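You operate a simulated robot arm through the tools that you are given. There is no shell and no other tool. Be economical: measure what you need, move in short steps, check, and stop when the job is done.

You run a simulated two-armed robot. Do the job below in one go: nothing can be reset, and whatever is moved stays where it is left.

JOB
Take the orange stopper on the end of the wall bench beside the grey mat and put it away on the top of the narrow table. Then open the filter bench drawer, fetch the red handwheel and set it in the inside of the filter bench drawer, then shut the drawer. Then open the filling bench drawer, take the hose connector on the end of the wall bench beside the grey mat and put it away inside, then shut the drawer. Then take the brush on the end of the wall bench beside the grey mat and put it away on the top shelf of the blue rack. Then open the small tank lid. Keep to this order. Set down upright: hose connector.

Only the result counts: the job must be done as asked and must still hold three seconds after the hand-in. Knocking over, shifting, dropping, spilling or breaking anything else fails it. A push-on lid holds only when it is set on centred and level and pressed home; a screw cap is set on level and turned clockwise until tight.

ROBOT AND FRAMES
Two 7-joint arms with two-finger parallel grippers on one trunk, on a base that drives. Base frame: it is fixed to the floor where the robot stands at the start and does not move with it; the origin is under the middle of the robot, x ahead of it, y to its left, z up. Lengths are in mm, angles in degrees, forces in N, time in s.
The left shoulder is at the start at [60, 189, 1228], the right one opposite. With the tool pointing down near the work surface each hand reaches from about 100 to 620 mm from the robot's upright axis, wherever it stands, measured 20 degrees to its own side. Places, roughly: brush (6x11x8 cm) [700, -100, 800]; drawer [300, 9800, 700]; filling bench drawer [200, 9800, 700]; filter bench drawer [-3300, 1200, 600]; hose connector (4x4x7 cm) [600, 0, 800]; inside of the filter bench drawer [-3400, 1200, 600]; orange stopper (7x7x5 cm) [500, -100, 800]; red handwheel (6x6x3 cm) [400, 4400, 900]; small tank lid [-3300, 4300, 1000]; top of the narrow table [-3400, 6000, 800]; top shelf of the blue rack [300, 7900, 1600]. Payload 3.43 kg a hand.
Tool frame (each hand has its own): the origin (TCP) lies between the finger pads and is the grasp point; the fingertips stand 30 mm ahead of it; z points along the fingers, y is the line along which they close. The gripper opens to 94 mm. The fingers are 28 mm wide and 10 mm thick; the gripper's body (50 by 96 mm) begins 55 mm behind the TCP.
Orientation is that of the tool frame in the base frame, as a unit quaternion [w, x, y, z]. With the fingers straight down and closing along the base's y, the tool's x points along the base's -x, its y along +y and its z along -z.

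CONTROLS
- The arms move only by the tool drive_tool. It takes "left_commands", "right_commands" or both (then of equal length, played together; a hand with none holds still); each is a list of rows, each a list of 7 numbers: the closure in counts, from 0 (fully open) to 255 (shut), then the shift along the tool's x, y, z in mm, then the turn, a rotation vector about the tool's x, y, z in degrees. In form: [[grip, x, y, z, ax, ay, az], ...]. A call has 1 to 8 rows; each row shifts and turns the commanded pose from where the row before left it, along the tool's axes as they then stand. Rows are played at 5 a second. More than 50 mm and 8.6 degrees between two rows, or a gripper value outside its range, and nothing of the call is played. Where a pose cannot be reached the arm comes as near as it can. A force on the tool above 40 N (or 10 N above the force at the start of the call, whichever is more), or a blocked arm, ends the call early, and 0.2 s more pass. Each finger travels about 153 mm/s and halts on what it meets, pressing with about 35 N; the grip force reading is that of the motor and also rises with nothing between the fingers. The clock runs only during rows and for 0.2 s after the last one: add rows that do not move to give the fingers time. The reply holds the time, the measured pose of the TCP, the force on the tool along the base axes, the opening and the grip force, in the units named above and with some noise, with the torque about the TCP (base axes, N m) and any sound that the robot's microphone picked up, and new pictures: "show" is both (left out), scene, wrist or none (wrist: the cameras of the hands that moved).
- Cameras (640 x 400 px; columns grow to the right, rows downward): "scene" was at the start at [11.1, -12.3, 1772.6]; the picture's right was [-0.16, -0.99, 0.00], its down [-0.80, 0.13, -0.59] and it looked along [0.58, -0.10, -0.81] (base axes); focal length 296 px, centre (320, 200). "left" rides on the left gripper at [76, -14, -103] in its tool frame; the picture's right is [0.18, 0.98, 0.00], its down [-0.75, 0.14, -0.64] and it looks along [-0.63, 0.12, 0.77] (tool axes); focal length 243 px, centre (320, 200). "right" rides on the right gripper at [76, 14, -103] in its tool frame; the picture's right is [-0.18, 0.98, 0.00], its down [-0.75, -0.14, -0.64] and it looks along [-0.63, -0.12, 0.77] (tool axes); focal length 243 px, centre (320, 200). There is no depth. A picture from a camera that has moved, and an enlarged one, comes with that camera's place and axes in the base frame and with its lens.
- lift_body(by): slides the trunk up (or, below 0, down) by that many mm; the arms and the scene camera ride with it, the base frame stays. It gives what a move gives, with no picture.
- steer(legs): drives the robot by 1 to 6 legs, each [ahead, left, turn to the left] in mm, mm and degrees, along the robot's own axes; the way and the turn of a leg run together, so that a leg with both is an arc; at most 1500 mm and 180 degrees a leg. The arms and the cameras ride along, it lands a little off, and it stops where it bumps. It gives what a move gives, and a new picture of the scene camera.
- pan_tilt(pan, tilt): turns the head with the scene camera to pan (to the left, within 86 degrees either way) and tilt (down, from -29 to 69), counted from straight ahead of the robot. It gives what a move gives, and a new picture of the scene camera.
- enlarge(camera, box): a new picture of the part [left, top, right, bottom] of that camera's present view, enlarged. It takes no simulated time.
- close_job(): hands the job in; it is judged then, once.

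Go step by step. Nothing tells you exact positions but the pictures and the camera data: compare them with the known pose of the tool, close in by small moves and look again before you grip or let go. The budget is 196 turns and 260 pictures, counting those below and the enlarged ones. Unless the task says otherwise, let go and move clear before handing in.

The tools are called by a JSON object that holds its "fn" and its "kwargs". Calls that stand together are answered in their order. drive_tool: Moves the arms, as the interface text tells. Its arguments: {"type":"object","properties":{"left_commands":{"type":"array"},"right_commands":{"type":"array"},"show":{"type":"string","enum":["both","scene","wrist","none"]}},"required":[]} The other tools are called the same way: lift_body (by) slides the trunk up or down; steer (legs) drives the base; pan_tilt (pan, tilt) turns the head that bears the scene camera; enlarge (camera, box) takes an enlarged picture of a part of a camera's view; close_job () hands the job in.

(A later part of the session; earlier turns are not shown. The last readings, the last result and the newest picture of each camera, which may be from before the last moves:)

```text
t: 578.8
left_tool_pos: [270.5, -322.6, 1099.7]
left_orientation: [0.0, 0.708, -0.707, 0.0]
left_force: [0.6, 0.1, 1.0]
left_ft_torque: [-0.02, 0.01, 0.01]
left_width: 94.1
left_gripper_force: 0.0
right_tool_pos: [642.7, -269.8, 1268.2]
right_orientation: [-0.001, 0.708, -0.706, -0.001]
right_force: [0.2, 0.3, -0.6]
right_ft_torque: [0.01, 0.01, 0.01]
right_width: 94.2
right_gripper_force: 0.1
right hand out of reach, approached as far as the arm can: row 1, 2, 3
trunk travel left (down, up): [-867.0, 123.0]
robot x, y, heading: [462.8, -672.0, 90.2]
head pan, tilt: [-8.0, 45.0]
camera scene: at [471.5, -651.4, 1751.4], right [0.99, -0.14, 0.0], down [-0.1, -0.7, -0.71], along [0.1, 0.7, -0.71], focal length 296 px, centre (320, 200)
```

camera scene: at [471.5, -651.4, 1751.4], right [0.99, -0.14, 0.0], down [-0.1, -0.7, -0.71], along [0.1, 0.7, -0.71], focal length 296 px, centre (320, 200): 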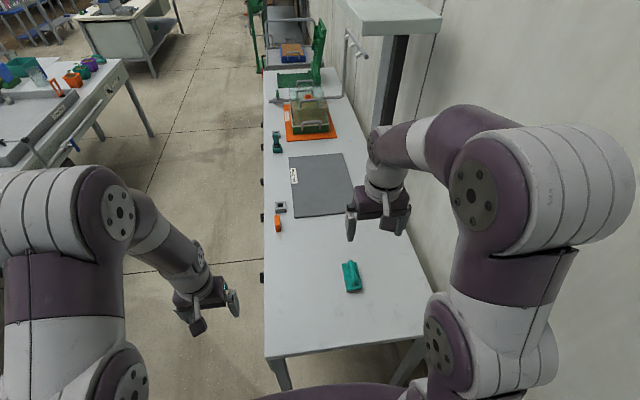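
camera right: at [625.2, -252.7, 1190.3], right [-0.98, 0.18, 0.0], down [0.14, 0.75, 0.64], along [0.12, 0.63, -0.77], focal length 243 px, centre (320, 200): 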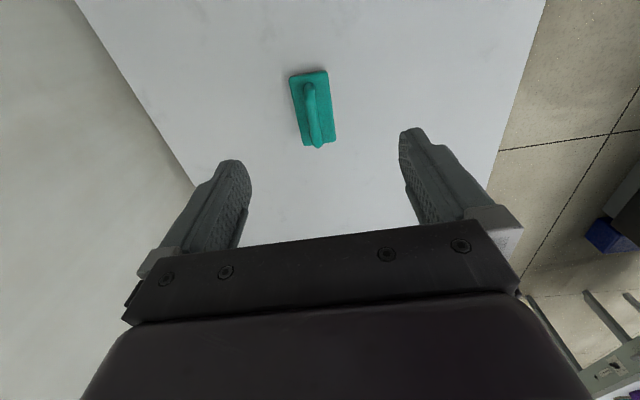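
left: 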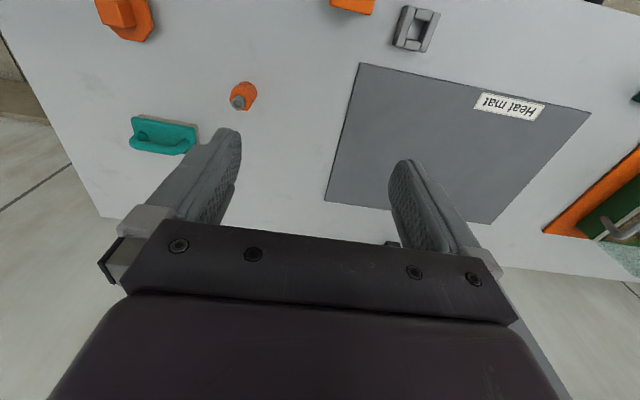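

Tool-down can't reach shelf height, so I'll take the brush with the hand pitched ~60° forward (and set it down the same way). First bring the hand down/forward and move the base back a little.

{"fn": "steer", "kwargs": {"legs": [[-100, 0, 0]]}}

{"fn": "drive_tool", "kwargs": {"right_commands": [[0, -20, 0, 40, 0, 0, 0], [0, -20, 0, 40, 0, 0, 0], [0, -30, 0, 35, 0, 0, 0], [0, -40, -4, 20, 0, 0, 0], [0, -45, -4, 0, 0, 0, 0], [0, -45, -4, 0, 0, 0, 0]], "show": "none"}}

{"fn": "drive_tool", "kwargs": {"right_commands": [[0, 0, 0, 0, 0, -8.57, 0], [0, 0, 0, 0, 0, -8.57, 0], [0, 0, 0, 0, 0, -8.57, 0], [0, 0, 0, 0, 0, -8.57, 0], [0, 0, 0, 0, 0, -8.57, 0], [0, 0, 0, 0, 0, -8.57, 0], [0, 0, 0, 0, 0, -8.57, 0], [0, 0, 0, 0, 0, 0, 0]], "show": "both"}}

```text
t: 580.0
left_tool_pos: [269.2, -421.5, 1099.2]
left_orientation: [0.001, 0.708, -0.707, 0.001]
left_force: [-0.9, 0.3, -0.1]
left_ft_torque: [-0.03, -0.03, -0.01]
left_width: 94.1
left_gripper_force: 0.0
right_tool_pos: [643.5, -367.1, 1267.6]
right_orientation: [0.0, 0.708, -0.707, 0.0]
right_force: [-0.1, 0.3, 0.4]
right_ft_torque: [0.02, 0.0, -0.02]
right_width: 94.1
right_gripper_force: 0.1
trunk travel left (down, up): [-867.0, 123.0]
robot x, y, heading: [462.3, -771.4, 90.4]
head pan, tilt: [-8.0, 45.0]
camera scene: at [471.7, -748.9, 1751.4], right [0.99, -0.14, 0.0], down [-0.1, -0.7, -0.71], along [0.1, 0.7, -0.71], focal length 296 px, centre (320, 200)
```

scene: 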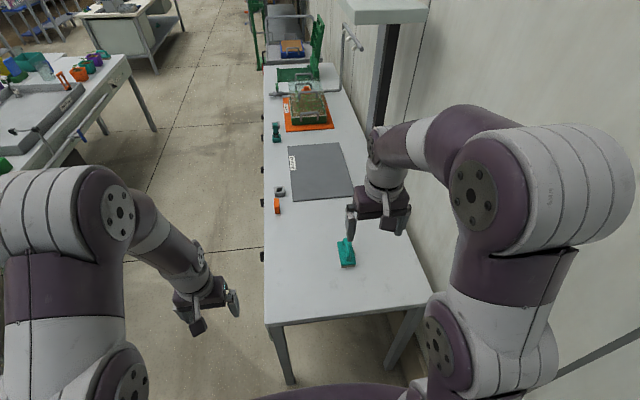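

```text
t: 581.4
left_tool_pos: [270.2, -421.9, 1099.4]
left_orientation: [0.001, 0.708, -0.707, 0.001]
left_force: [0.6, -0.3, 0.0]
left_ft_torque: [0.05, 0.03, 0.02]
left_width: 94.0
left_gripper_force: 0.1
right_tool_pos: [658.6, -191.1, 1125.3]
right_orientation: [-0.001, 0.708, -0.707, 0.0]
right_force: [0.0, -0.2, -0.2]
right_ft_torque: [0.01, -0.03, -0.01]
right_width: 94.0
right_gripper_force: 0.0
right hand out of reach, approached as far as the arm can: row 6
trunk travel left (down, up): [-867.0, 123.0]
robot x, y, heading: [463.5, -771.6, 90.2]
head pan, tilt: [-8.0, 45.0]
```

```text
t: 583.1
left_tool_pos: [270.1, -423.4, 1100.0]
left_orientation: [0.001, 0.708, -0.706, 0.0]
left_force: [0.8, -0.6, -0.6]
left_ft_torque: [0.0, -0.03, -0.02]
left_width: 94.0
left_gripper_force: 0.2
right_tool_pos: [652.6, -194.3, 1125.8]
right_orientation: [-0.355, 0.613, -0.611, -0.353]
right_force: [-0.2, -0.8, -0.5]
right_ft_torque: [-0.02, -0.03, -0.02]
right_width: 93.8
right_gripper_force: 0.0
trunk travel left (down, up): [-867.0, 123.0]
robot x, y, heading: [463.8, -766.9, 90.2]
head pan, tilt: [-8.0, 45.0]
camera scene: at [471.7, -750.7, 1751.5], right [0.99, -0.14, 0.0], down [-0.1, -0.7, -0.71], along [0.1, 0.7, -0.71], focal length 296 px, centre (320, 200)
camera right: at [638.7, -320.9, 1111.6], right [-0.98, 0.09, 0.16], down [0.14, -0.18, 0.97], along [0.12, 0.98, 0.17], focal length 243 px, centre (320, 200)
```

scene: 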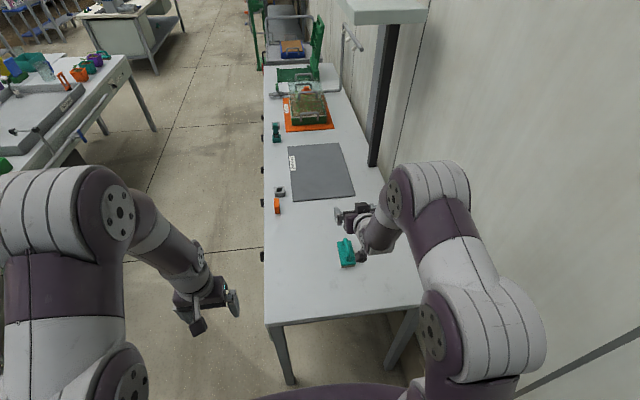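
right: 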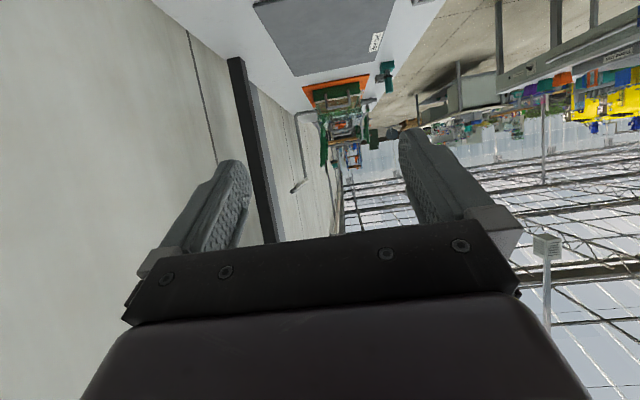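

Pitch of 60° is reached. Quick test of shelf height with this pitch.

{"fn": "drive_tool", "kwargs": {"right_commands": [[0, -41.6, 0, -24, 0, 0, 0], [0, -41.6, 0, -24, 0, 0, 0], [0, -41.6, 0, -24, 0, 0, 0], [0, -41.6, 0, -24, 0, 0, 0], [0, -41.6, 0, -24, 0, 0, 0], [0, -41.6, 0, -24, 0, 0, 0], [0, -41.6, 0, -24, 0, 0, 0], [0, -41.6, 0, -24, 0, 0, 0]], "show": "none"}}

```text
t: 585.0
left_tool_pos: [269.8, -424.2, 1100.0]
left_orientation: [0.001, 0.708, -0.707, 0.001]
left_force: [0.0, 0.7, -0.4]
left_ft_torque: [0.0, 0.01, 0.0]
left_width: 94.1
left_gripper_force: 0.1
right_tool_pos: [649.9, -197.3, 1509.5]
right_orientation: [-0.354, 0.613, -0.611, -0.354]
right_force: [0.2, 0.7, 0.3]
right_ft_torque: [0.0, 0.04, 0.0]
right_width: 94.0
right_gripper_force: 0.0
trunk travel left (down, up): [-867.0, 123.0]
robot x, y, heading: [463.8, -772.0, 90.0]
head pan, tilt: [-8.0, 45.0]
```

Shelf height is reachable with this pitch. Back down toward the brush.

{"fn": "drive_tool", "kwargs": {"right_commands": [[0, 41.6, 0, 24, 0, 0, 0], [0, 41.6, 0, 24, 0, 0, 0], [0, 41.6, 0, 24, 0, 0, 0], [0, 41.6, 0, 24, 0, 0, 0], [0, 41.6, 0, 24, 0, 0, 0], [0, 41.6, 0, 24, 0, 0, 0], [0, 41.6, 0, 24, 0, 0, 0], [0, 41.6, 0, 24, 0, 0, 0]], "show": "none"}}

{"fn": "lift_body", "kwargs": {"by": -150}}

{"fn": "pan_tilt", "kwargs": {"pan": -15, "tilt": 45}}

{"fn": "enlarge", "kwargs": {"camera": "scene", "box": [240, 160, 400, 270]}}

```text
t: 586.8
left_tool_pos: [269.8, -420.7, 1099.2]
left_orientation: [0.001, 0.708, -0.706, 0.002]
left_force: [-0.4, -0.5, 0.2]
left_ft_torque: [-0.01, 0.0, 0.01]
left_width: 94.3
left_gripper_force: 0.0
right_tool_pos: [655.7, -196.8, 1125.8]
right_orientation: [-0.353, 0.614, -0.611, -0.353]
right_force: [0.0, 0.0, -0.3]
right_ft_torque: [0.02, 0.01, 0.01]
right_width: 94.0
right_gripper_force: 0.1
trunk travel left (down, up): [-867.0, 123.0]
robot x, y, heading: [462.4, -773.2, 90.0]
head pan, tilt: [-8.0, 45.0]
```

```text
t: 588.5
left_tool_pos: [269.3, -423.4, 949.7]
left_orientation: [0.001, 0.708, -0.706, 0.0]
left_force: [-0.1, -0.1, 0.3]
left_ft_torque: [-0.03, 0.04, 0.03]
left_width: 93.9
left_gripper_force: 0.1
right_tool_pos: [655.0, -199.2, 976.5]
right_orientation: [-0.354, 0.613, -0.611, -0.353]
right_force: [0.9, 0.3, -0.3]
right_ft_torque: [0.03, -0.01, 0.04]
right_width: 93.9
right_gripper_force: 0.1
trunk travel left (down, up): [-717.0, 273.0]
robot x, y, heading: [462.4, -771.8, 90.2]
head pan, tilt: [-8.0, 45.0]
```

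```text
t: 589.2
left_tool_pos: [268.9, -422.1, 950.4]
left_orientation: [0.0, 0.708, -0.706, 0.001]
left_force: [-0.6, 0.4, 0.5]
left_ft_torque: [-0.01, -0.04, 0.0]
left_width: 93.8
left_gripper_force: 0.1
right_tool_pos: [655.8, -198.6, 976.5]
right_orientation: [-0.355, 0.613, -0.611, -0.354]
right_force: [0.4, 0.6, 0.0]
right_ft_torque: [0.01, 0.02, -0.01]
right_width: 94.0
right_gripper_force: 0.1
trunk travel left (down, up): [-717.0, 273.0]
robot x, y, heading: [460.1, -766.2, 90.3]
head pan, tilt: [-15.0, 45.0]
camera scene: at [481.4, -752.7, 1601.5], right [0.97, -0.26, 0.0], down [-0.18, -0.68, -0.71], along [0.18, 0.68, -0.71], focal length 296 px, centre (320, 200)
```

scene: 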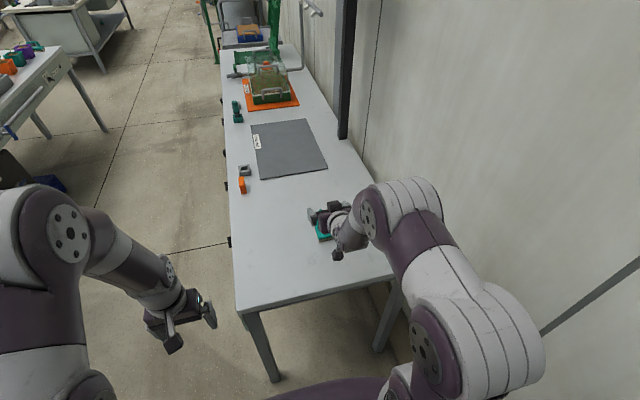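

```text
3.64 times, centred on (320, 215) of scene
camera zoom: at [481.4, -752.7, 1601.5], right [0.97, -0.26, 0.0], down [-0.18, -0.68, -0.71], along [0.18, 0.68, -0.71], focal length 1077 px, centre (320, 146)
```

zoom: 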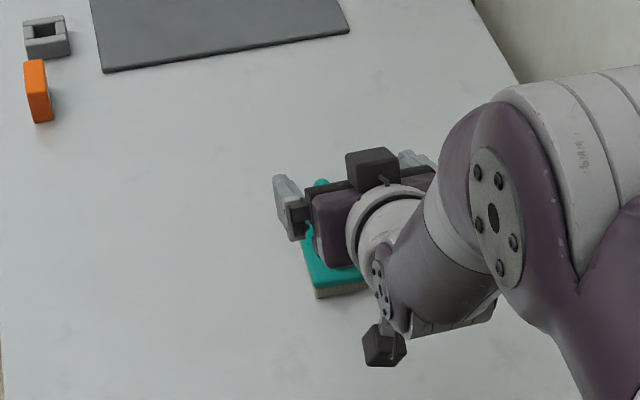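

{"fn": "enlarge", "kwargs": {"camera": "left", "box": [0, 0, 640, 400]}}

{"fn": "enlarge", "kwargs": {"camera": "right", "box": [0, 0, 640, 400]}}

```text
1.00 times, centred on (320, 200) of left (not enlarged: the box is as wide or as high as the picture)
camera zoom: at [283.7, -498.7, 1050.8], right [-0.98, -0.19, 0.0], down [-0.14, 0.76, 0.64], along [-0.12, 0.63, -0.77], focal length 243 px, centre (320, 200)
```

zoom: 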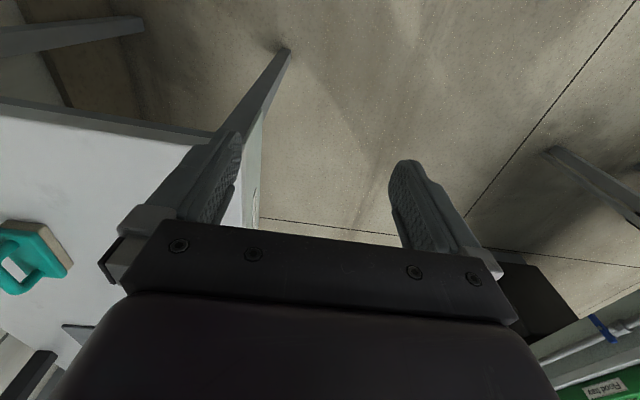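

```text
1.00 times, centred on (320, 200) of right (not enlarged: the box is as wide or as high as the picture)
camera zoom: at [641.0, -325.5, 961.9], right [-0.98, 0.09, 0.16], down [0.14, -0.18, 0.97], along [0.12, 0.98, 0.16], focal length 243 px, centre (320, 200)
```

zoom: 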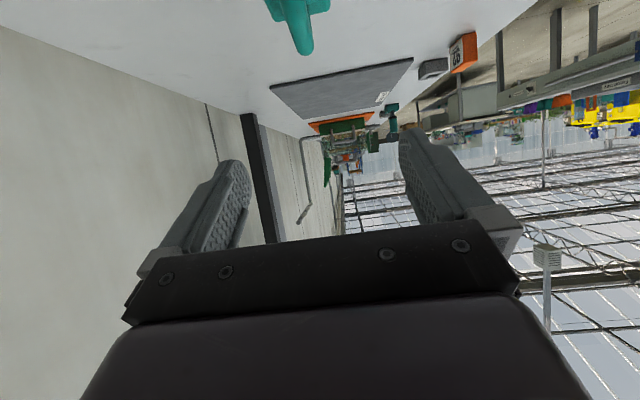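

{"fn": "enlarge", "kwargs": {"camera": "left", "box": [0, 200, 100, 310]}}

```text
3.64 times, centred on (50, 255) of left
camera zoom: at [283.7, -498.7, 1050.8], right [-0.98, -0.19, 0.0], down [-0.14, 0.76, 0.64], along [-0.12, 0.63, -0.77], focal length 882 px, centre (1302, 0)
```

zoom: 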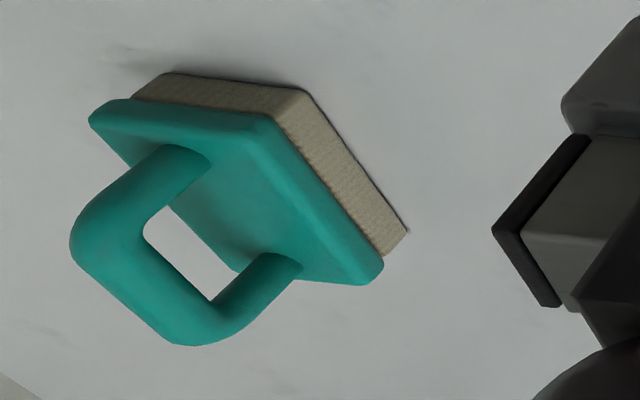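

Brush handle top is ~886, bar centre ~877. Move forward over it and down part-way.

{"fn": "drive_tool", "kwargs": {"right_commands": [[0, -16, -0.5, 27.7, 0, 0, 0], [0, -16, -0.5, 27.7, 0, 0, 0], [0, 26, 0, 15, 0, 0, 0], [0, 26, 0, 15, 0, 0, 0], [0, 0, 0, 0, 0, 0, 0]], "show": "wrist"}}

```text
t: 590.4
left_tool_pos: [269.4, -422.8, 951.0]
left_orientation: [0.001, 0.707, -0.707, 0.001]
left_force: [0.0, -0.3, 0.1]
left_ft_torque: [-0.01, -0.01, 0.01]
left_width: 94.0
left_gripper_force: 0.2
right_tool_pos: [655.2, -133.2, 916.2]
right_orientation: [-0.354, 0.613, -0.611, -0.353]
right_force: [0.2, -0.5, 0.3]
right_ft_torque: [-0.02, 0.01, 0.02]
right_width: 94.1
right_gripper_force: 0.0
trunk travel left (down, up): [-717.0, 273.0]
robot x, y, heading: [463.1, -772.8, 90.1]
head pan, tilt: [-15.0, 45.0]
camera right: at [641.6, -260.5, 901.9], right [-0.98, 0.09, 0.16], down [0.14, -0.18, 0.97], along [0.12, 0.98, 0.17], focal length 243 px, centre (320, 200)
```

right: 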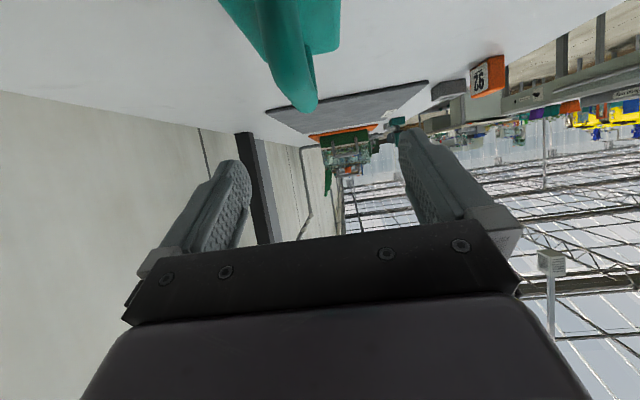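

{"fn": "drive_tool", "kwargs": {"right_commands": [[0, 16, 0, 9.3, 0, 0, 0], [0, 17, 0, 9.8, 0, 0, 0], [0, 0, 0, 0, 0, 0, 0]], "show": "wrist"}}

{"fn": "enlarge", "kwargs": {"camera": "left", "box": [0, 180, 140, 320]}}

```text
t: 591.2
left_tool_pos: [270.0, -423.4, 950.2]
left_orientation: [0.001, 0.708, -0.707, 0.001]
left_force: [-0.5, -0.7, 0.4]
left_ft_torque: [-0.01, 0.01, 0.02]
left_width: 94.0
left_gripper_force: 0.2
right_tool_pos: [654.8, -136.2, 879.1]
right_orientation: [-0.355, 0.613, -0.612, -0.352]
right_force: [-0.3, -0.5, -0.2]
right_ft_torque: [-0.01, -0.01, -0.01]
right_width: 94.2
right_gripper_force: 0.0
trunk travel left (down, up): [-717.0, 273.0]
robot x, y, heading: [462.4, -771.5, 90.3]
head pan, tilt: [-15.0, 45.0]
camera right: at [641.7, -261.8, 863.5], right [-0.98, 0.09, 0.16], down [0.14, -0.18, 0.97], along [0.12, 0.98, 0.16], focal length 243 px, centre (320, 200)
```

right: 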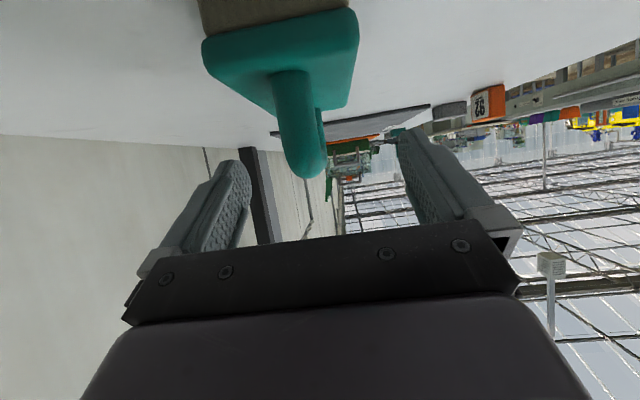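

```text
2.86 times, centred on (70, 250) of left
camera zoom: at [283.7, -498.9, 1050.8], right [-0.98, -0.19, 0.0], down [-0.14, 0.75, 0.64], along [-0.12, 0.63, -0.77], focal length 693 px, centre (1034, 57)
```

zoom: 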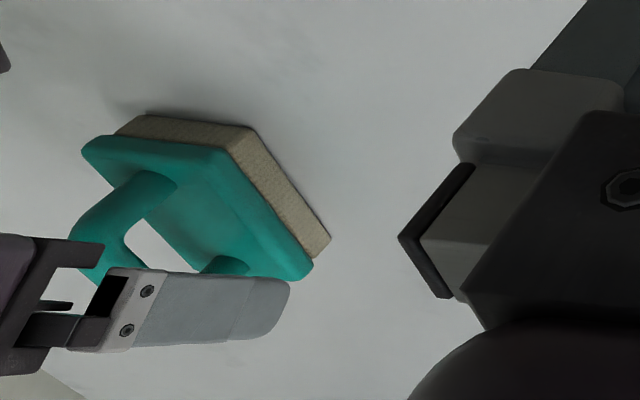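

{"fn": "drive_tool", "kwargs": {"right_commands": [[120, 0, 0, 0, 0, 0, 0], [180, 0, 0, 0, 0, 0, 0], [255, 0, 0, 0, 0, 0, 0], [255, 0, 0, 0, 0, 0, 0], [255, 0, 0, 0, 0, 0, 0], [255, 0, 0, 0, 0, 0, 0]], "show": "wrist"}}

```text
t: 592.6
left_tool_pos: [269.9, -422.7, 949.5]
left_orientation: [0.0, 0.708, -0.707, 0.0]
left_force: [0.1, 0.5, 0.5]
left_ft_torque: [-0.01, -0.03, 0.01]
left_width: 94.0
left_gripper_force: 0.0
right_tool_pos: [656.6, -135.0, 878.7]
right_orientation: [-0.355, 0.613, -0.612, -0.353]
right_force: [-0.8, 0.1, -0.5]
right_ft_torque: [0.04, 0.02, 0.0]
right_width: 17.7
right_gripper_force: 35.3
trunk travel left (down, up): [-717.0, 273.0]
robot x, y, heading: [460.8, -770.0, 90.5]
head pan, tilt: [-15.0, 45.0]
camera right: at [641.7, -261.7, 863.8], right [-0.98, 0.09, 0.16], down [0.14, -0.18, 0.97], along [0.12, 0.98, 0.16], focal length 243 px, centre (320, 200)
```

right: 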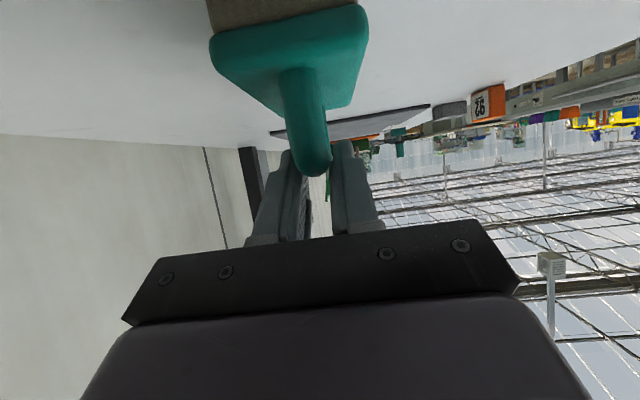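

Handle gripped (17.7 mm). Raise with the trunk, back out, strafe to the aisle and drive.

{"fn": "lift_body", "kwargs": {"by": 270}}

{"fn": "steer", "kwargs": {"legs": [[-200, 0, 0], [0, 750, 0], [1490, 0, 0], [1300, 0, 0]]}}

{"fn": "enlarge", "kwargs": {"camera": "right", "box": [0, 0, 640, 400]}}

```text
t: 595.3
left_tool_pos: [270.2, -422.7, 1220.2]
left_orientation: [0.001, 0.708, -0.706, 0.002]
left_force: [-0.4, -0.1, 0.3]
left_ft_torque: [0.03, -0.03, 0.01]
left_width: 94.1
left_gripper_force: 0.0
right_tool_pos: [656.1, -134.5, 1147.3]
right_orientation: [-0.355, 0.613, -0.612, -0.353]
right_force: [0.0, -0.1, -1.2]
right_ft_torque: [-0.01, -0.02, 0.0]
right_width: 15.1
right_gripper_force: 35.7
trunk travel left (down, up): [-987.0, 3.0]
robot x, y, heading: [461.4, -771.8, 90.2]
head pan, tilt: [-15.0, 45.0]
```

```text
t: 613.8
left_tool_pos: [-507.9, 2167.4, 1219.8]
left_orientation: [0.001, 0.708, -0.706, 0.001]
left_force: [-0.2, 0.6, 0.3]
left_ft_torque: [-0.02, -0.02, 0.01]
left_width: 93.8
left_gripper_force: 0.0
right_tool_pos: [-121.5, 2455.7, 1148.6]
right_orientation: [-0.355, 0.613, -0.611, -0.354]
right_force: [-0.6, -0.3, -0.8]
right_ft_torque: [0.01, 0.0, -0.01]
right_width: 15.0
right_gripper_force: 34.8
trunk travel left (down, up): [-987.0, 3.0]
robot x, y, heading: [-315.0, 1819.9, 90.2]
head pan, tilt: [-15.0, 45.0]
camera scene: at [-295.3, 1837.4, 1871.5], right [0.97, -0.25, 0.0], down [-0.18, -0.68, -0.71], along [0.18, 0.68, -0.71], focal length 296 px, centre (320, 200)
```

scene: 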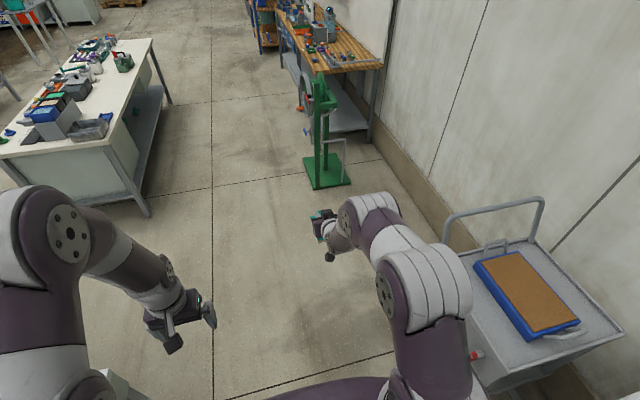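

```text
1.00 times, centred on (320, 200) of right (not enlarged: the box is as wide or as high as the picture)
camera zoom: at [-135.6, 2328.8, 1133.8], right [-0.98, 0.09, 0.16], down [0.14, -0.18, 0.97], along [0.12, 0.98, 0.16], focal length 243 px, centre (320, 200)
```

zoom: 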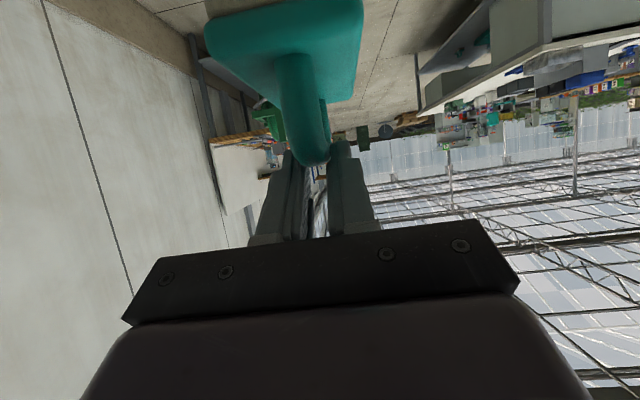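

The brush is held (slightly lower in the grip but steady). Continue up the aisle, checking heading.

{"fn": "steer", "kwargs": {"legs": [[1490, 50, 0], [1490, 50, 0], [1490, 0, 0]]}}

```text
t: 635.3
left_tool_pos: [-481.6, 6682.8, 1219.7]
left_orientation: [-0.001, -0.683, 0.73, 0.0]
left_force: [0.2, 0.5, 0.2]
left_ft_torque: [0.0, 0.01, -0.01]
left_width: 94.1
left_gripper_force: 0.1
right_tool_pos: [-76.9, 6943.9, 1147.6]
right_orientation: [0.366, -0.592, 0.631, 0.342]
right_force: [-0.7, 0.1, -1.9]
right_ft_torque: [0.02, 0.0, -0.02]
right_width: 14.8
right_gripper_force: 34.5
trunk travel left (down, up): [-987.0, 3.0]
robot x, y, heading: [-311.0, 6322.9, 86.4]
head pan, tilt: [-15.0, 45.0]
camera scene: at [-291.4, 6338.4, 1871.5], right [0.95, -0.32, 0.0], down [-0.23, -0.67, -0.71], along [0.23, 0.67, -0.71], focal length 296 px, centre (320, 200)
```

scene: 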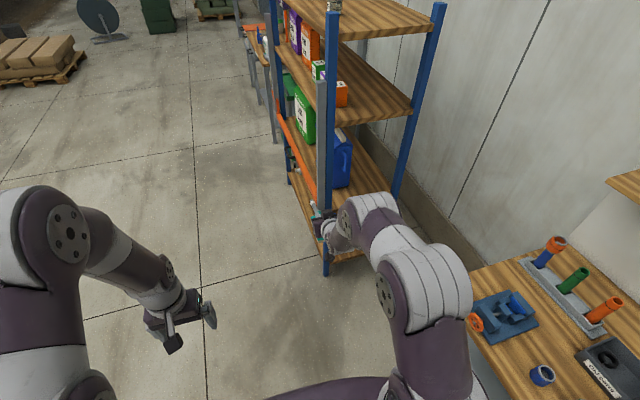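

The rack's near front post is at about [110, 7377]. I'll strafe away to x≈-900, drive to y≈8300, and turn to face it with room to spare.

{"fn": "steer", "kwargs": {"legs": [[0, 600, 3.6], [1000, 0, 0], [950, 0, 0], [0, 0, -90]]}}

{"fn": "pan_tilt", "kwargs": {"pan": -5, "tilt": 18}}

```text
t: 651.8
left_tool_pos: [-594.4, 8436.7, 1219.5]
left_orientation: [-0.002, 0.013, 1.0, 0.0]
left_force: [0.2, -0.3, 0.2]
left_ft_torque: [0.0, -0.01, 0.0]
left_width: 94.0
left_gripper_force: 0.1
right_tool_pos: [-316.6, 8042.8, 1148.5]
right_orientation: [0.5, 0.011, 0.866, -0.008]
right_force: [1.0, 0.5, -1.3]
right_ft_torque: [-0.03, -0.02, -0.03]
right_width: 15.0
right_gripper_force: 34.9
trunk travel left (down, up): [-987.0, 3.0]
robot x, y, heading: [-944.4, 8254.9, -1.6]
head pan, tilt: [-15.0, 45.0]
camera scene: at [-930.9, 8232.5, 1871.4], right [-0.28, -0.96, 0.0], down [-0.68, 0.2, -0.71], along [0.68, -0.2, -0.71], focal length 296 px, centre (320, 200)
```

scene: 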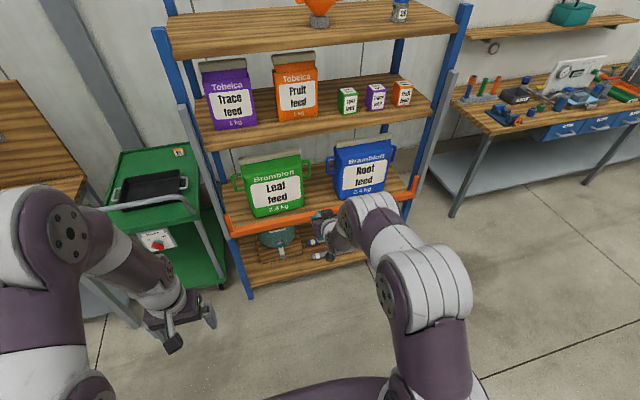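

```text
t: 652.8
left_tool_pos: [-594.3, 8436.5, 1219.5]
left_orientation: [-0.002, 0.013, 1.0, 0.0]
left_force: [-0.1, 0.5, 0.0]
left_ft_torque: [0.0, 0.01, 0.0]
left_width: 94.1
left_gripper_force: 0.0
right_tool_pos: [-316.9, 8042.8, 1148.0]
right_orientation: [0.5, 0.011, 0.866, -0.008]
right_force: [0.8, -0.1, -1.7]
right_ft_torque: [-0.03, 0.01, 0.0]
right_width: 15.1
right_gripper_force: 34.9
trunk travel left (down, up): [-987.0, 3.0]
robot x, y, heading: [-946.2, 8256.3, -1.2]
head pan, tilt: [-5.0, 18.0]
camera scene: at [-916.2, 8244.7, 1913.3], right [-0.11, -0.99, 0.0], down [-0.31, 0.03, -0.95], along [0.94, -0.11, -0.31], focal length 296 px, centre (320, 200)
```

scene: 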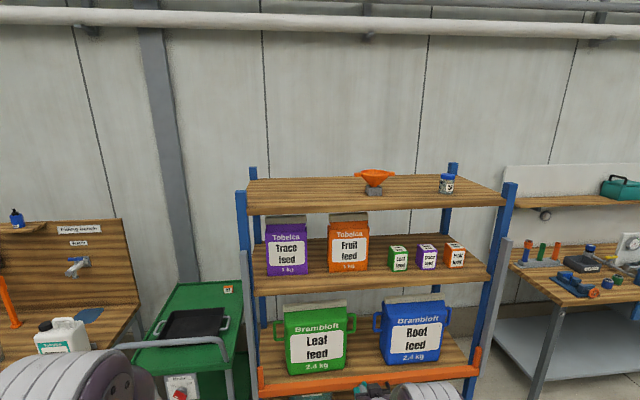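

The top shelf is at z≈1548, front edge x≈110, free between y≈7950 and 8370. Raise the brush now, well clear of the rack.

{"fn": "drive_tool", "kwargs": {"right_commands": [[255, -41.1, 0, -23.8, 0, 0, 0], [255, -41.1, 0, -23.8, 0, 0, 0], [255, -41.1, 0, -23.8, 0, 0, 0], [255, -41.1, 0, -23.8, 0, 0, 0], [255, -41.1, 0, -23.8, 0, 0, 0], [255, -41.1, 0, -23.8, 0, 0, 0], [255, -41.1, 0, -23.8, 0, 0, 0], [255, -41.1, 0, -23.8, 0, 0, 0]], "show": "none"}}

{"fn": "drive_tool", "kwargs": {"right_commands": [[255, -41.1, 0, -23.8, 0, 0, 0], [255, -41.1, 0, -23.8, 0, 0, 0], [255, -41.1, 0, -23.8, 0, 0, 0], [255, 0, 0, 0, 0, 0, 0]], "show": "both"}}

```text
t: 654.5
left_tool_pos: [-594.0, 8437.7, 1219.2]
left_orientation: [-0.003, 0.012, 1.0, 0.001]
left_force: [-0.1, -0.7, -0.2]
left_ft_torque: [0.03, -0.01, 0.0]
left_width: 93.9
left_gripper_force: 0.0
right_tool_pos: [-316.2, 8035.7, 1515.6]
right_orientation: [0.499, 0.018, 0.866, -0.02]
right_force: [0.6, -0.7, -1.1]
right_ft_torque: [0.02, 0.02, 0.02]
right_width: 14.7
right_gripper_force: 35.3
right hand out of reach, approached as far as the arm can: row 8
trunk travel left (down, up): [-987.0, 3.0]
robot x, y, heading: [-949.0, 8251.7, -1.4]
head pan, tilt: [-5.0, 18.0]
```

```text
t: 655.5
left_tool_pos: [-594.3, 8436.8, 1219.9]
left_orientation: [-0.002, 0.013, 1.0, 0.0]
left_force: [0.7, 0.0, -0.7]
left_ft_torque: [-0.03, 0.0, -0.02]
left_width: 93.9
left_gripper_force: 0.1
right_tool_pos: [-320.2, 8044.9, 1671.3]
right_orientation: [0.499, 0.011, 0.866, -0.008]
right_force: [1.0, 0.6, -1.8]
right_ft_torque: [-0.01, 0.01, 0.0]
right_width: 14.8
right_gripper_force: 35.1
trunk travel left (down, up): [-987.0, 3.0]
robot x, y, heading: [-949.8, 8255.7, -1.3]
head pan, tilt: [-5.0, 18.0]
camera scene: at [-916.1, 8244.7, 1913.4], right [-0.11, -0.99, 0.0], down [-0.31, 0.03, -0.95], along [0.94, -0.11, -0.31], focal length 296 px, centre (320, 200)
camera right: at [-445.7, 8062.9, 1656.6], right [0.12, 0.98, 0.16], down [-0.18, -0.13, 0.97], along [0.98, -0.14, 0.16], focal length 243 px, centre (320, 200)
```

scene: 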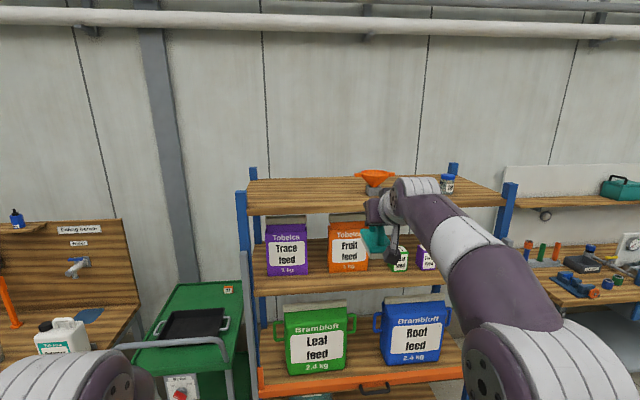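
right: 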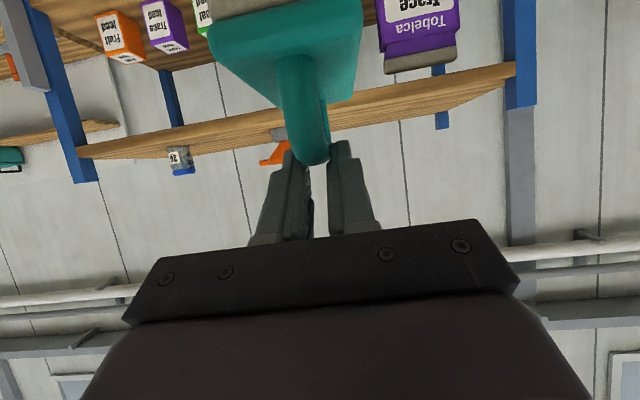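

The shelf top works out to z≈1558 with the front edge at x≈80; the brush bottom is ~1595, so it clears. Drive in part-way and look.

{"fn": "steer", "kwargs": {"legs": [[400, 85, 1.3]]}}

{"fn": "enlarge", "kwargs": {"camera": "right", "box": [0, 0, 640, 400]}}

{"fn": "pan_tilt", "kwargs": {"pan": -15, "tilt": 20}}

```text
t: 658.1
left_tool_pos: [-184.2, 8527.6, 1219.4]
left_orientation: [-0.001, 0.002, 1.0, 0.0]
left_force: [0.4, 0.9, -0.2]
left_ft_torque: [0.0, 0.02, -0.02]
left_width: 93.9
left_gripper_force: 0.0
right_tool_pos: [99.1, 8141.4, 1671.9]
right_orientation: [0.501, 0.001, 0.865, -0.002]
right_force: [-0.4, 0.8, -1.3]
right_ft_torque: [0.0, 0.03, 0.05]
right_width: 15.0
right_gripper_force: 34.8
trunk travel left (down, up): [-987.0, 3.0]
robot x, y, heading: [-532.2, 8336.0, -0.0]
head pan, tilt: [-5.0, 18.0]
camera scene: at [-503.1, 8326.8, 1913.4], right [-0.09, -1.0, 0.0], down [-0.31, 0.03, -0.95], along [0.95, -0.08, -0.31], focal length 296 px, centre (320, 200)
```

scene: 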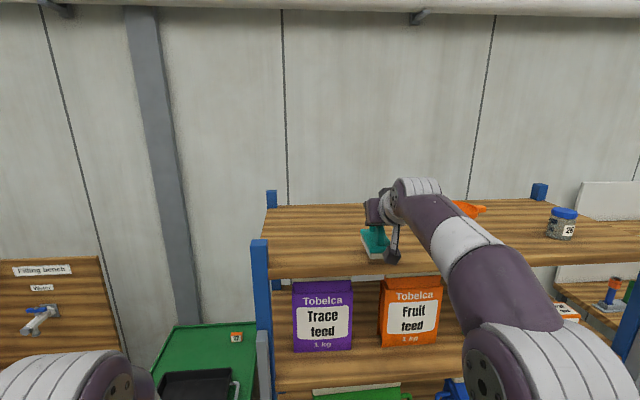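

```text
1.00 times, centred on (320, 200) of right (not enlarged: the box is as wide or as high as the picture)
camera zoom: at [-28.1, 8156.1, 1657.2], right [0.09, 0.98, 0.16], down [-0.18, -0.14, 0.97], along [0.98, -0.12, 0.17], focal length 243 px, centre (320, 200)
```

zoom: 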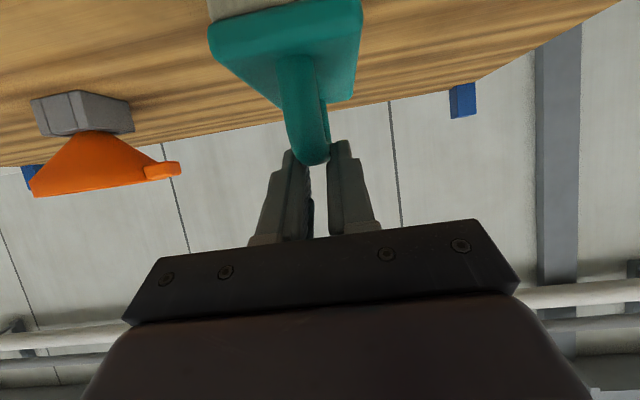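

```text
t: 658.9
left_tool_pos: [-182.7, 8527.9, 1219.2]
left_orientation: [-0.003, 0.002, 1.0, 0.0]
left_force: [-0.2, -0.5, -1.0]
left_ft_torque: [0.02, 0.02, 0.02]
left_width: 94.0
left_gripper_force: 0.0
right_tool_pos: [100.1, 8142.0, 1671.2]
right_orientation: [0.501, 0.001, 0.865, -0.001]
right_force: [-0.2, -0.2, -1.0]
right_ft_torque: [0.01, 0.03, -0.01]
right_width: 15.1
right_gripper_force: 35.0
trunk travel left (down, up): [-987.0, 3.0]
robot x, y, heading: [-532.9, 8336.4, -0.3]
head pan, tilt: [-15.0, 20.0]
camera scene: at [-503.5, 8311.5, 1910.1], right [-0.26, -0.97, 0.0], down [-0.33, 0.09, -0.94], along [0.91, -0.24, -0.34], focal length 296 px, centre (320, 200)
```

scene: 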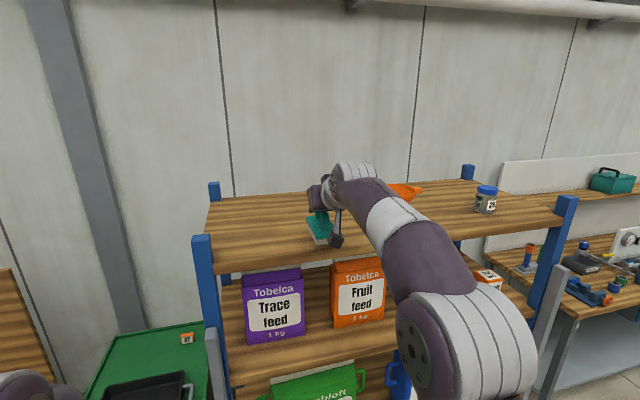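

{"fn": "steer", "kwargs": {"legs": [[130, 0, 0]]}}

{"fn": "enlarge", "kwargs": {"camera": "scene", "box": [200, 150, 500, 330]}}

```text
t: 660.2
left_tool_pos: [-54.8, 8526.3, 1221.4]
left_orientation: [0.0, 0.002, 1.0, 0.0]
left_force: [0.2, -0.6, 0.0]
left_ft_torque: [0.07, -0.01, -0.03]
left_width: 94.1
left_gripper_force: 0.1
right_tool_pos: [227.7, 8139.8, 1672.3]
right_orientation: [0.502, 0.002, 0.865, -0.002]
right_force: [-0.6, 0.4, -1.4]
right_ft_torque: [-0.02, 0.02, 0.0]
right_width: 14.8
right_gripper_force: 34.7
trunk travel left (down, up): [-987.0, 3.0]
robot x, y, heading: [-399.9, 8337.3, 0.0]
head pan, tilt: [-15.0, 20.0]
camera scene: at [-376.7, 8311.2, 1910.2], right [-0.26, -0.97, 0.0], down [-0.33, 0.09, -0.94], along [0.91, -0.25, -0.34], focal length 296 px, centre (320, 200)
```

scene: 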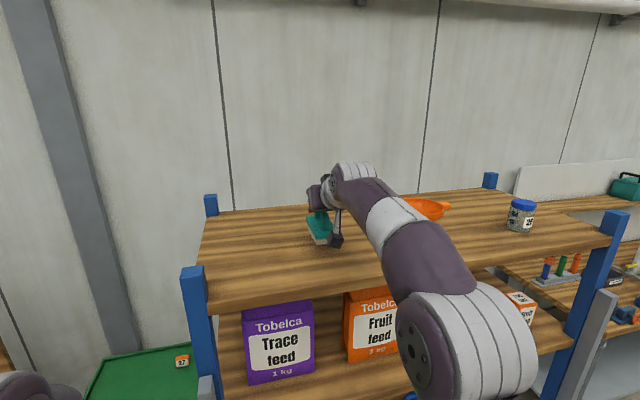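

```text
2.13 times, centred on (350, 240) of scene
camera zoom: at [-376.7, 8311.2, 1910.2], right [-0.26, -0.97, 0.0], down [-0.33, 0.09, -0.94], along [0.91, -0.25, -0.34], focal length 632 px, centre (256, 115)
```

zoom: 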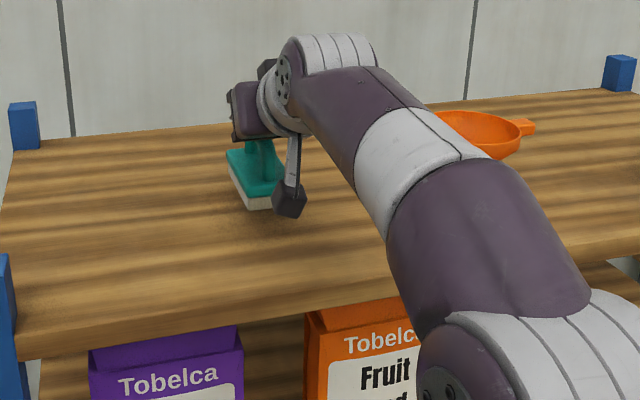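

Lower toward the shelf in small steps.

{"fn": "drive_tool", "kwargs": {"right_commands": [[255, 5.2, 0, 3, 0, 0, 0], [255, 5.2, 0, 3, 0, 0, 0], [255, 4.3, 0, 2.5, 0, 0, 0], [255, 4.3, 0, 2.5, 0, 0, 0], [255, 0, 0, 0, 0, 0, 0]], "show": "none"}}

{"fn": "drive_tool", "kwargs": {"right_commands": [[255, 2.6, 0, 1.5, 0, 0, 0], [255, 2.6, 0, 1.5, 0, 0, 0], [255, 2.6, 0, 1.5, 0, 0, 0], [255, 0, 0, 0, 0, 0, 0]], "show": "both"}}

```text
t: 661.4
left_tool_pos: [-51.9, 8525.2, 1220.8]
left_orientation: [0.0, 0.003, 1.0, 0.0]
left_force: [1.0, -1.0, 0.4]
left_ft_torque: [0.01, 0.03, 0.04]
left_width: 93.9
left_gripper_force: 0.0
right_tool_pos: [231.2, 8140.1, 1650.2]
right_orientation: [0.5, 0.002, 0.866, -0.002]
right_force: [0.4, -0.6, 0.2]
right_ft_torque: [-0.02, 0.05, 0.0]
right_width: 14.9
right_gripper_force: 34.6
trunk travel left (down, up): [-987.0, 3.0]
robot x, y, heading: [-401.2, 8334.2, -0.2]
head pan, tilt: [-15.0, 20.0]
```

```text
t: 662.4
left_tool_pos: [-52.4, 8525.5, 1221.0]
left_orientation: [-0.001, 0.002, 1.0, 0.001]
left_force: [-0.1, -0.8, 0.0]
left_ft_torque: [-0.01, 0.02, 0.01]
left_width: 94.0
left_gripper_force: 0.1
right_tool_pos: [231.5, 8140.5, 1643.7]
right_orientation: [0.505, 0.002, 0.863, -0.002]
right_force: [6.6, -3.3, 22.9]
right_ft_torque: [-0.07, 0.17, 0.05]
right_width: 15.1
right_gripper_force: 35.0
trunk travel left (down, up): [-987.0, 3.0]
robot x, y, heading: [-403.0, 8335.6, -0.1]
head pan, tilt: [-15.0, 20.0]
camera scene: at [-373.3, 8311.2, 1910.5], right [-0.26, -0.97, 0.0], down [-0.33, 0.09, -0.94], along [0.91, -0.25, -0.34], focal length 296 px, centre (320, 200)
camera right: at [103.9, 8155.1, 1628.2], right [0.1, 0.98, 0.16], down [-0.19, -0.14, 0.97], along [0.98, -0.12, 0.17], focal length 243 px, centre (320, 200)
```

scene: 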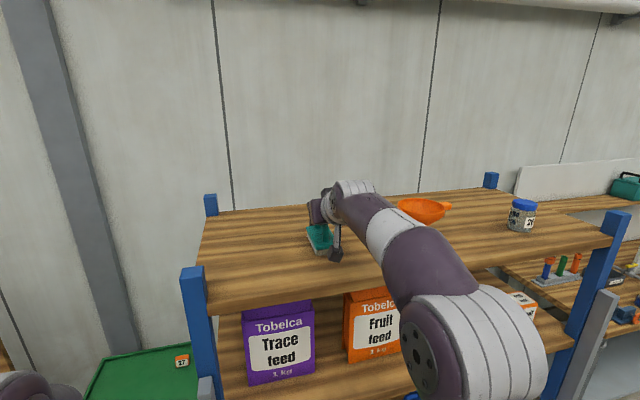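
right: 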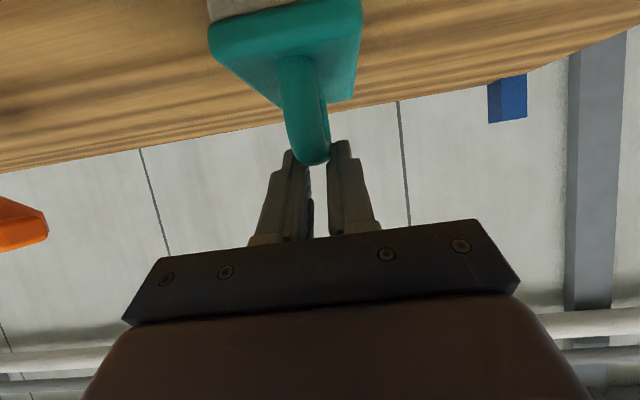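

Contact (23 N). Open, then raise straight up off the handle.

{"fn": "drive_tool", "kwargs": {"right_commands": [[255, -0.9, 0, -0.5, 0, 0, 0], [130, 0, 0, 0, 0, 0, 0], [100, 0, 0, 0, 0, 0, 0], [100, 0, 0, 0, 0, 0, 0]], "show": "wrist"}}

{"fn": "drive_tool", "kwargs": {"right_commands": [[100, -13, 0, -7.5, 0, 0, 0], [100, -26, 0, -15, 0, 0, 0], [100, -26, 0, -15, 0, 0, 0], [100, 0, 0, 0, 0, 0, 0]], "show": "both"}}

```text
t: 663.4
left_tool_pos: [-51.0, 8526.0, 1219.9]
left_orientation: [-0.002, 0.003, 1.0, 0.0]
left_force: [-0.2, 0.5, -0.3]
left_ft_torque: [0.03, 0.02, 0.0]
left_width: 94.1
left_gripper_force: 0.1
right_tool_pos: [229.9, 8140.0, 1640.4]
right_orientation: [0.5, 0.002, 0.866, -0.002]
right_force: [0.2, 0.1, 0.3]
right_ft_torque: [-0.02, 0.02, 0.01]
right_width: 57.3
right_gripper_force: 0.0
trunk travel left (down, up): [-987.0, 3.0]
robot x, y, heading: [-400.6, 8337.3, -0.2]
head pan, tilt: [-15.0, 20.0]
camera right: at [104.1, 8155.4, 1626.0], right [0.1, 0.98, 0.16], down [-0.18, -0.14, 0.97], along [0.98, -0.12, 0.16], focal length 243 px, centre (320, 200)
```

right: 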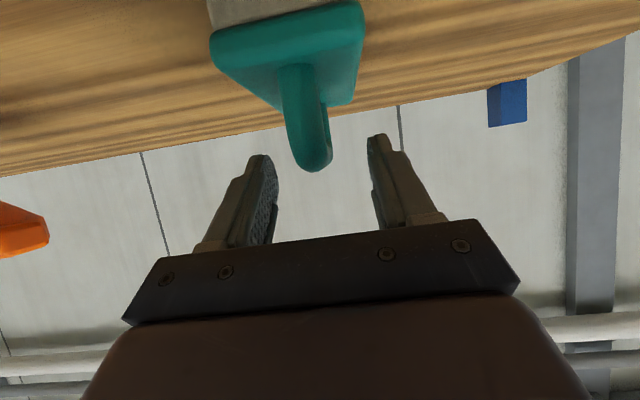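

```text
t: 664.4
left_tool_pos: [-51.3, 8526.4, 1220.2]
left_orientation: [-0.001, 0.003, 1.0, 0.0]
left_force: [0.4, 1.0, -0.8]
left_ft_torque: [-0.01, -0.01, -0.01]
left_width: 94.0
left_gripper_force: 0.0
right_tool_pos: [230.7, 8139.8, 1715.5]
right_orientation: [0.501, 0.001, 0.866, -0.002]
right_force: [0.6, -0.8, 0.0]
right_ft_torque: [0.0, 0.01, -0.04]
right_width: 57.3
right_gripper_force: 0.1
trunk travel left (down, up): [-987.0, 3.0]
robot x, y, heading: [-404.7, 8335.8, 0.0]
head pan, tilt: [-15.0, 20.0]
camera scene: at [-372.6, 8311.1, 1910.1], right [-0.26, -0.97, 0.0], down [-0.33, 0.09, -0.94], along [0.91, -0.25, -0.34], focal length 296 px, centre (320, 200)
camera right: at [104.0, 8155.6, 1701.2], right [0.1, 0.98, 0.16], down [-0.18, -0.14, 0.97], along [0.98, -0.12, 0.17], focal length 243 px, centre (320, 200)
```

scene: 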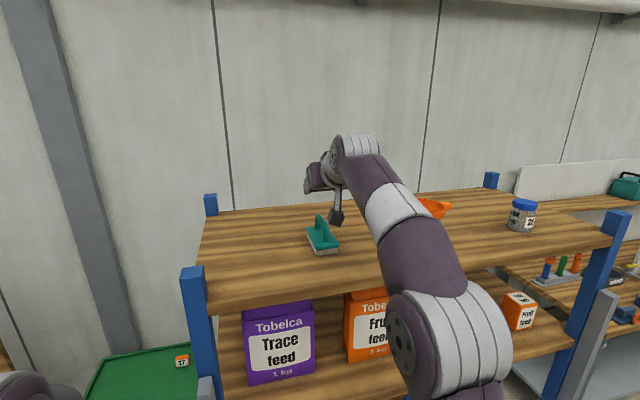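
right: 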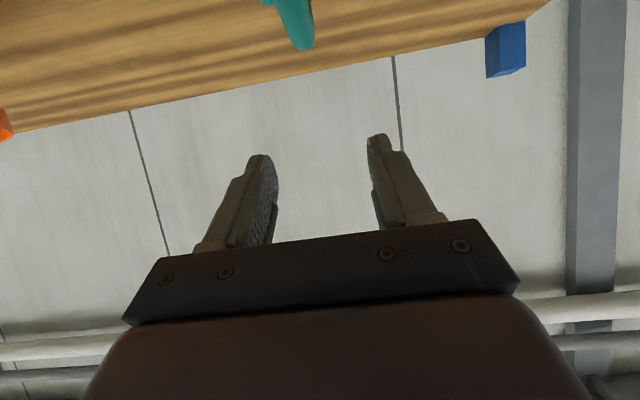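

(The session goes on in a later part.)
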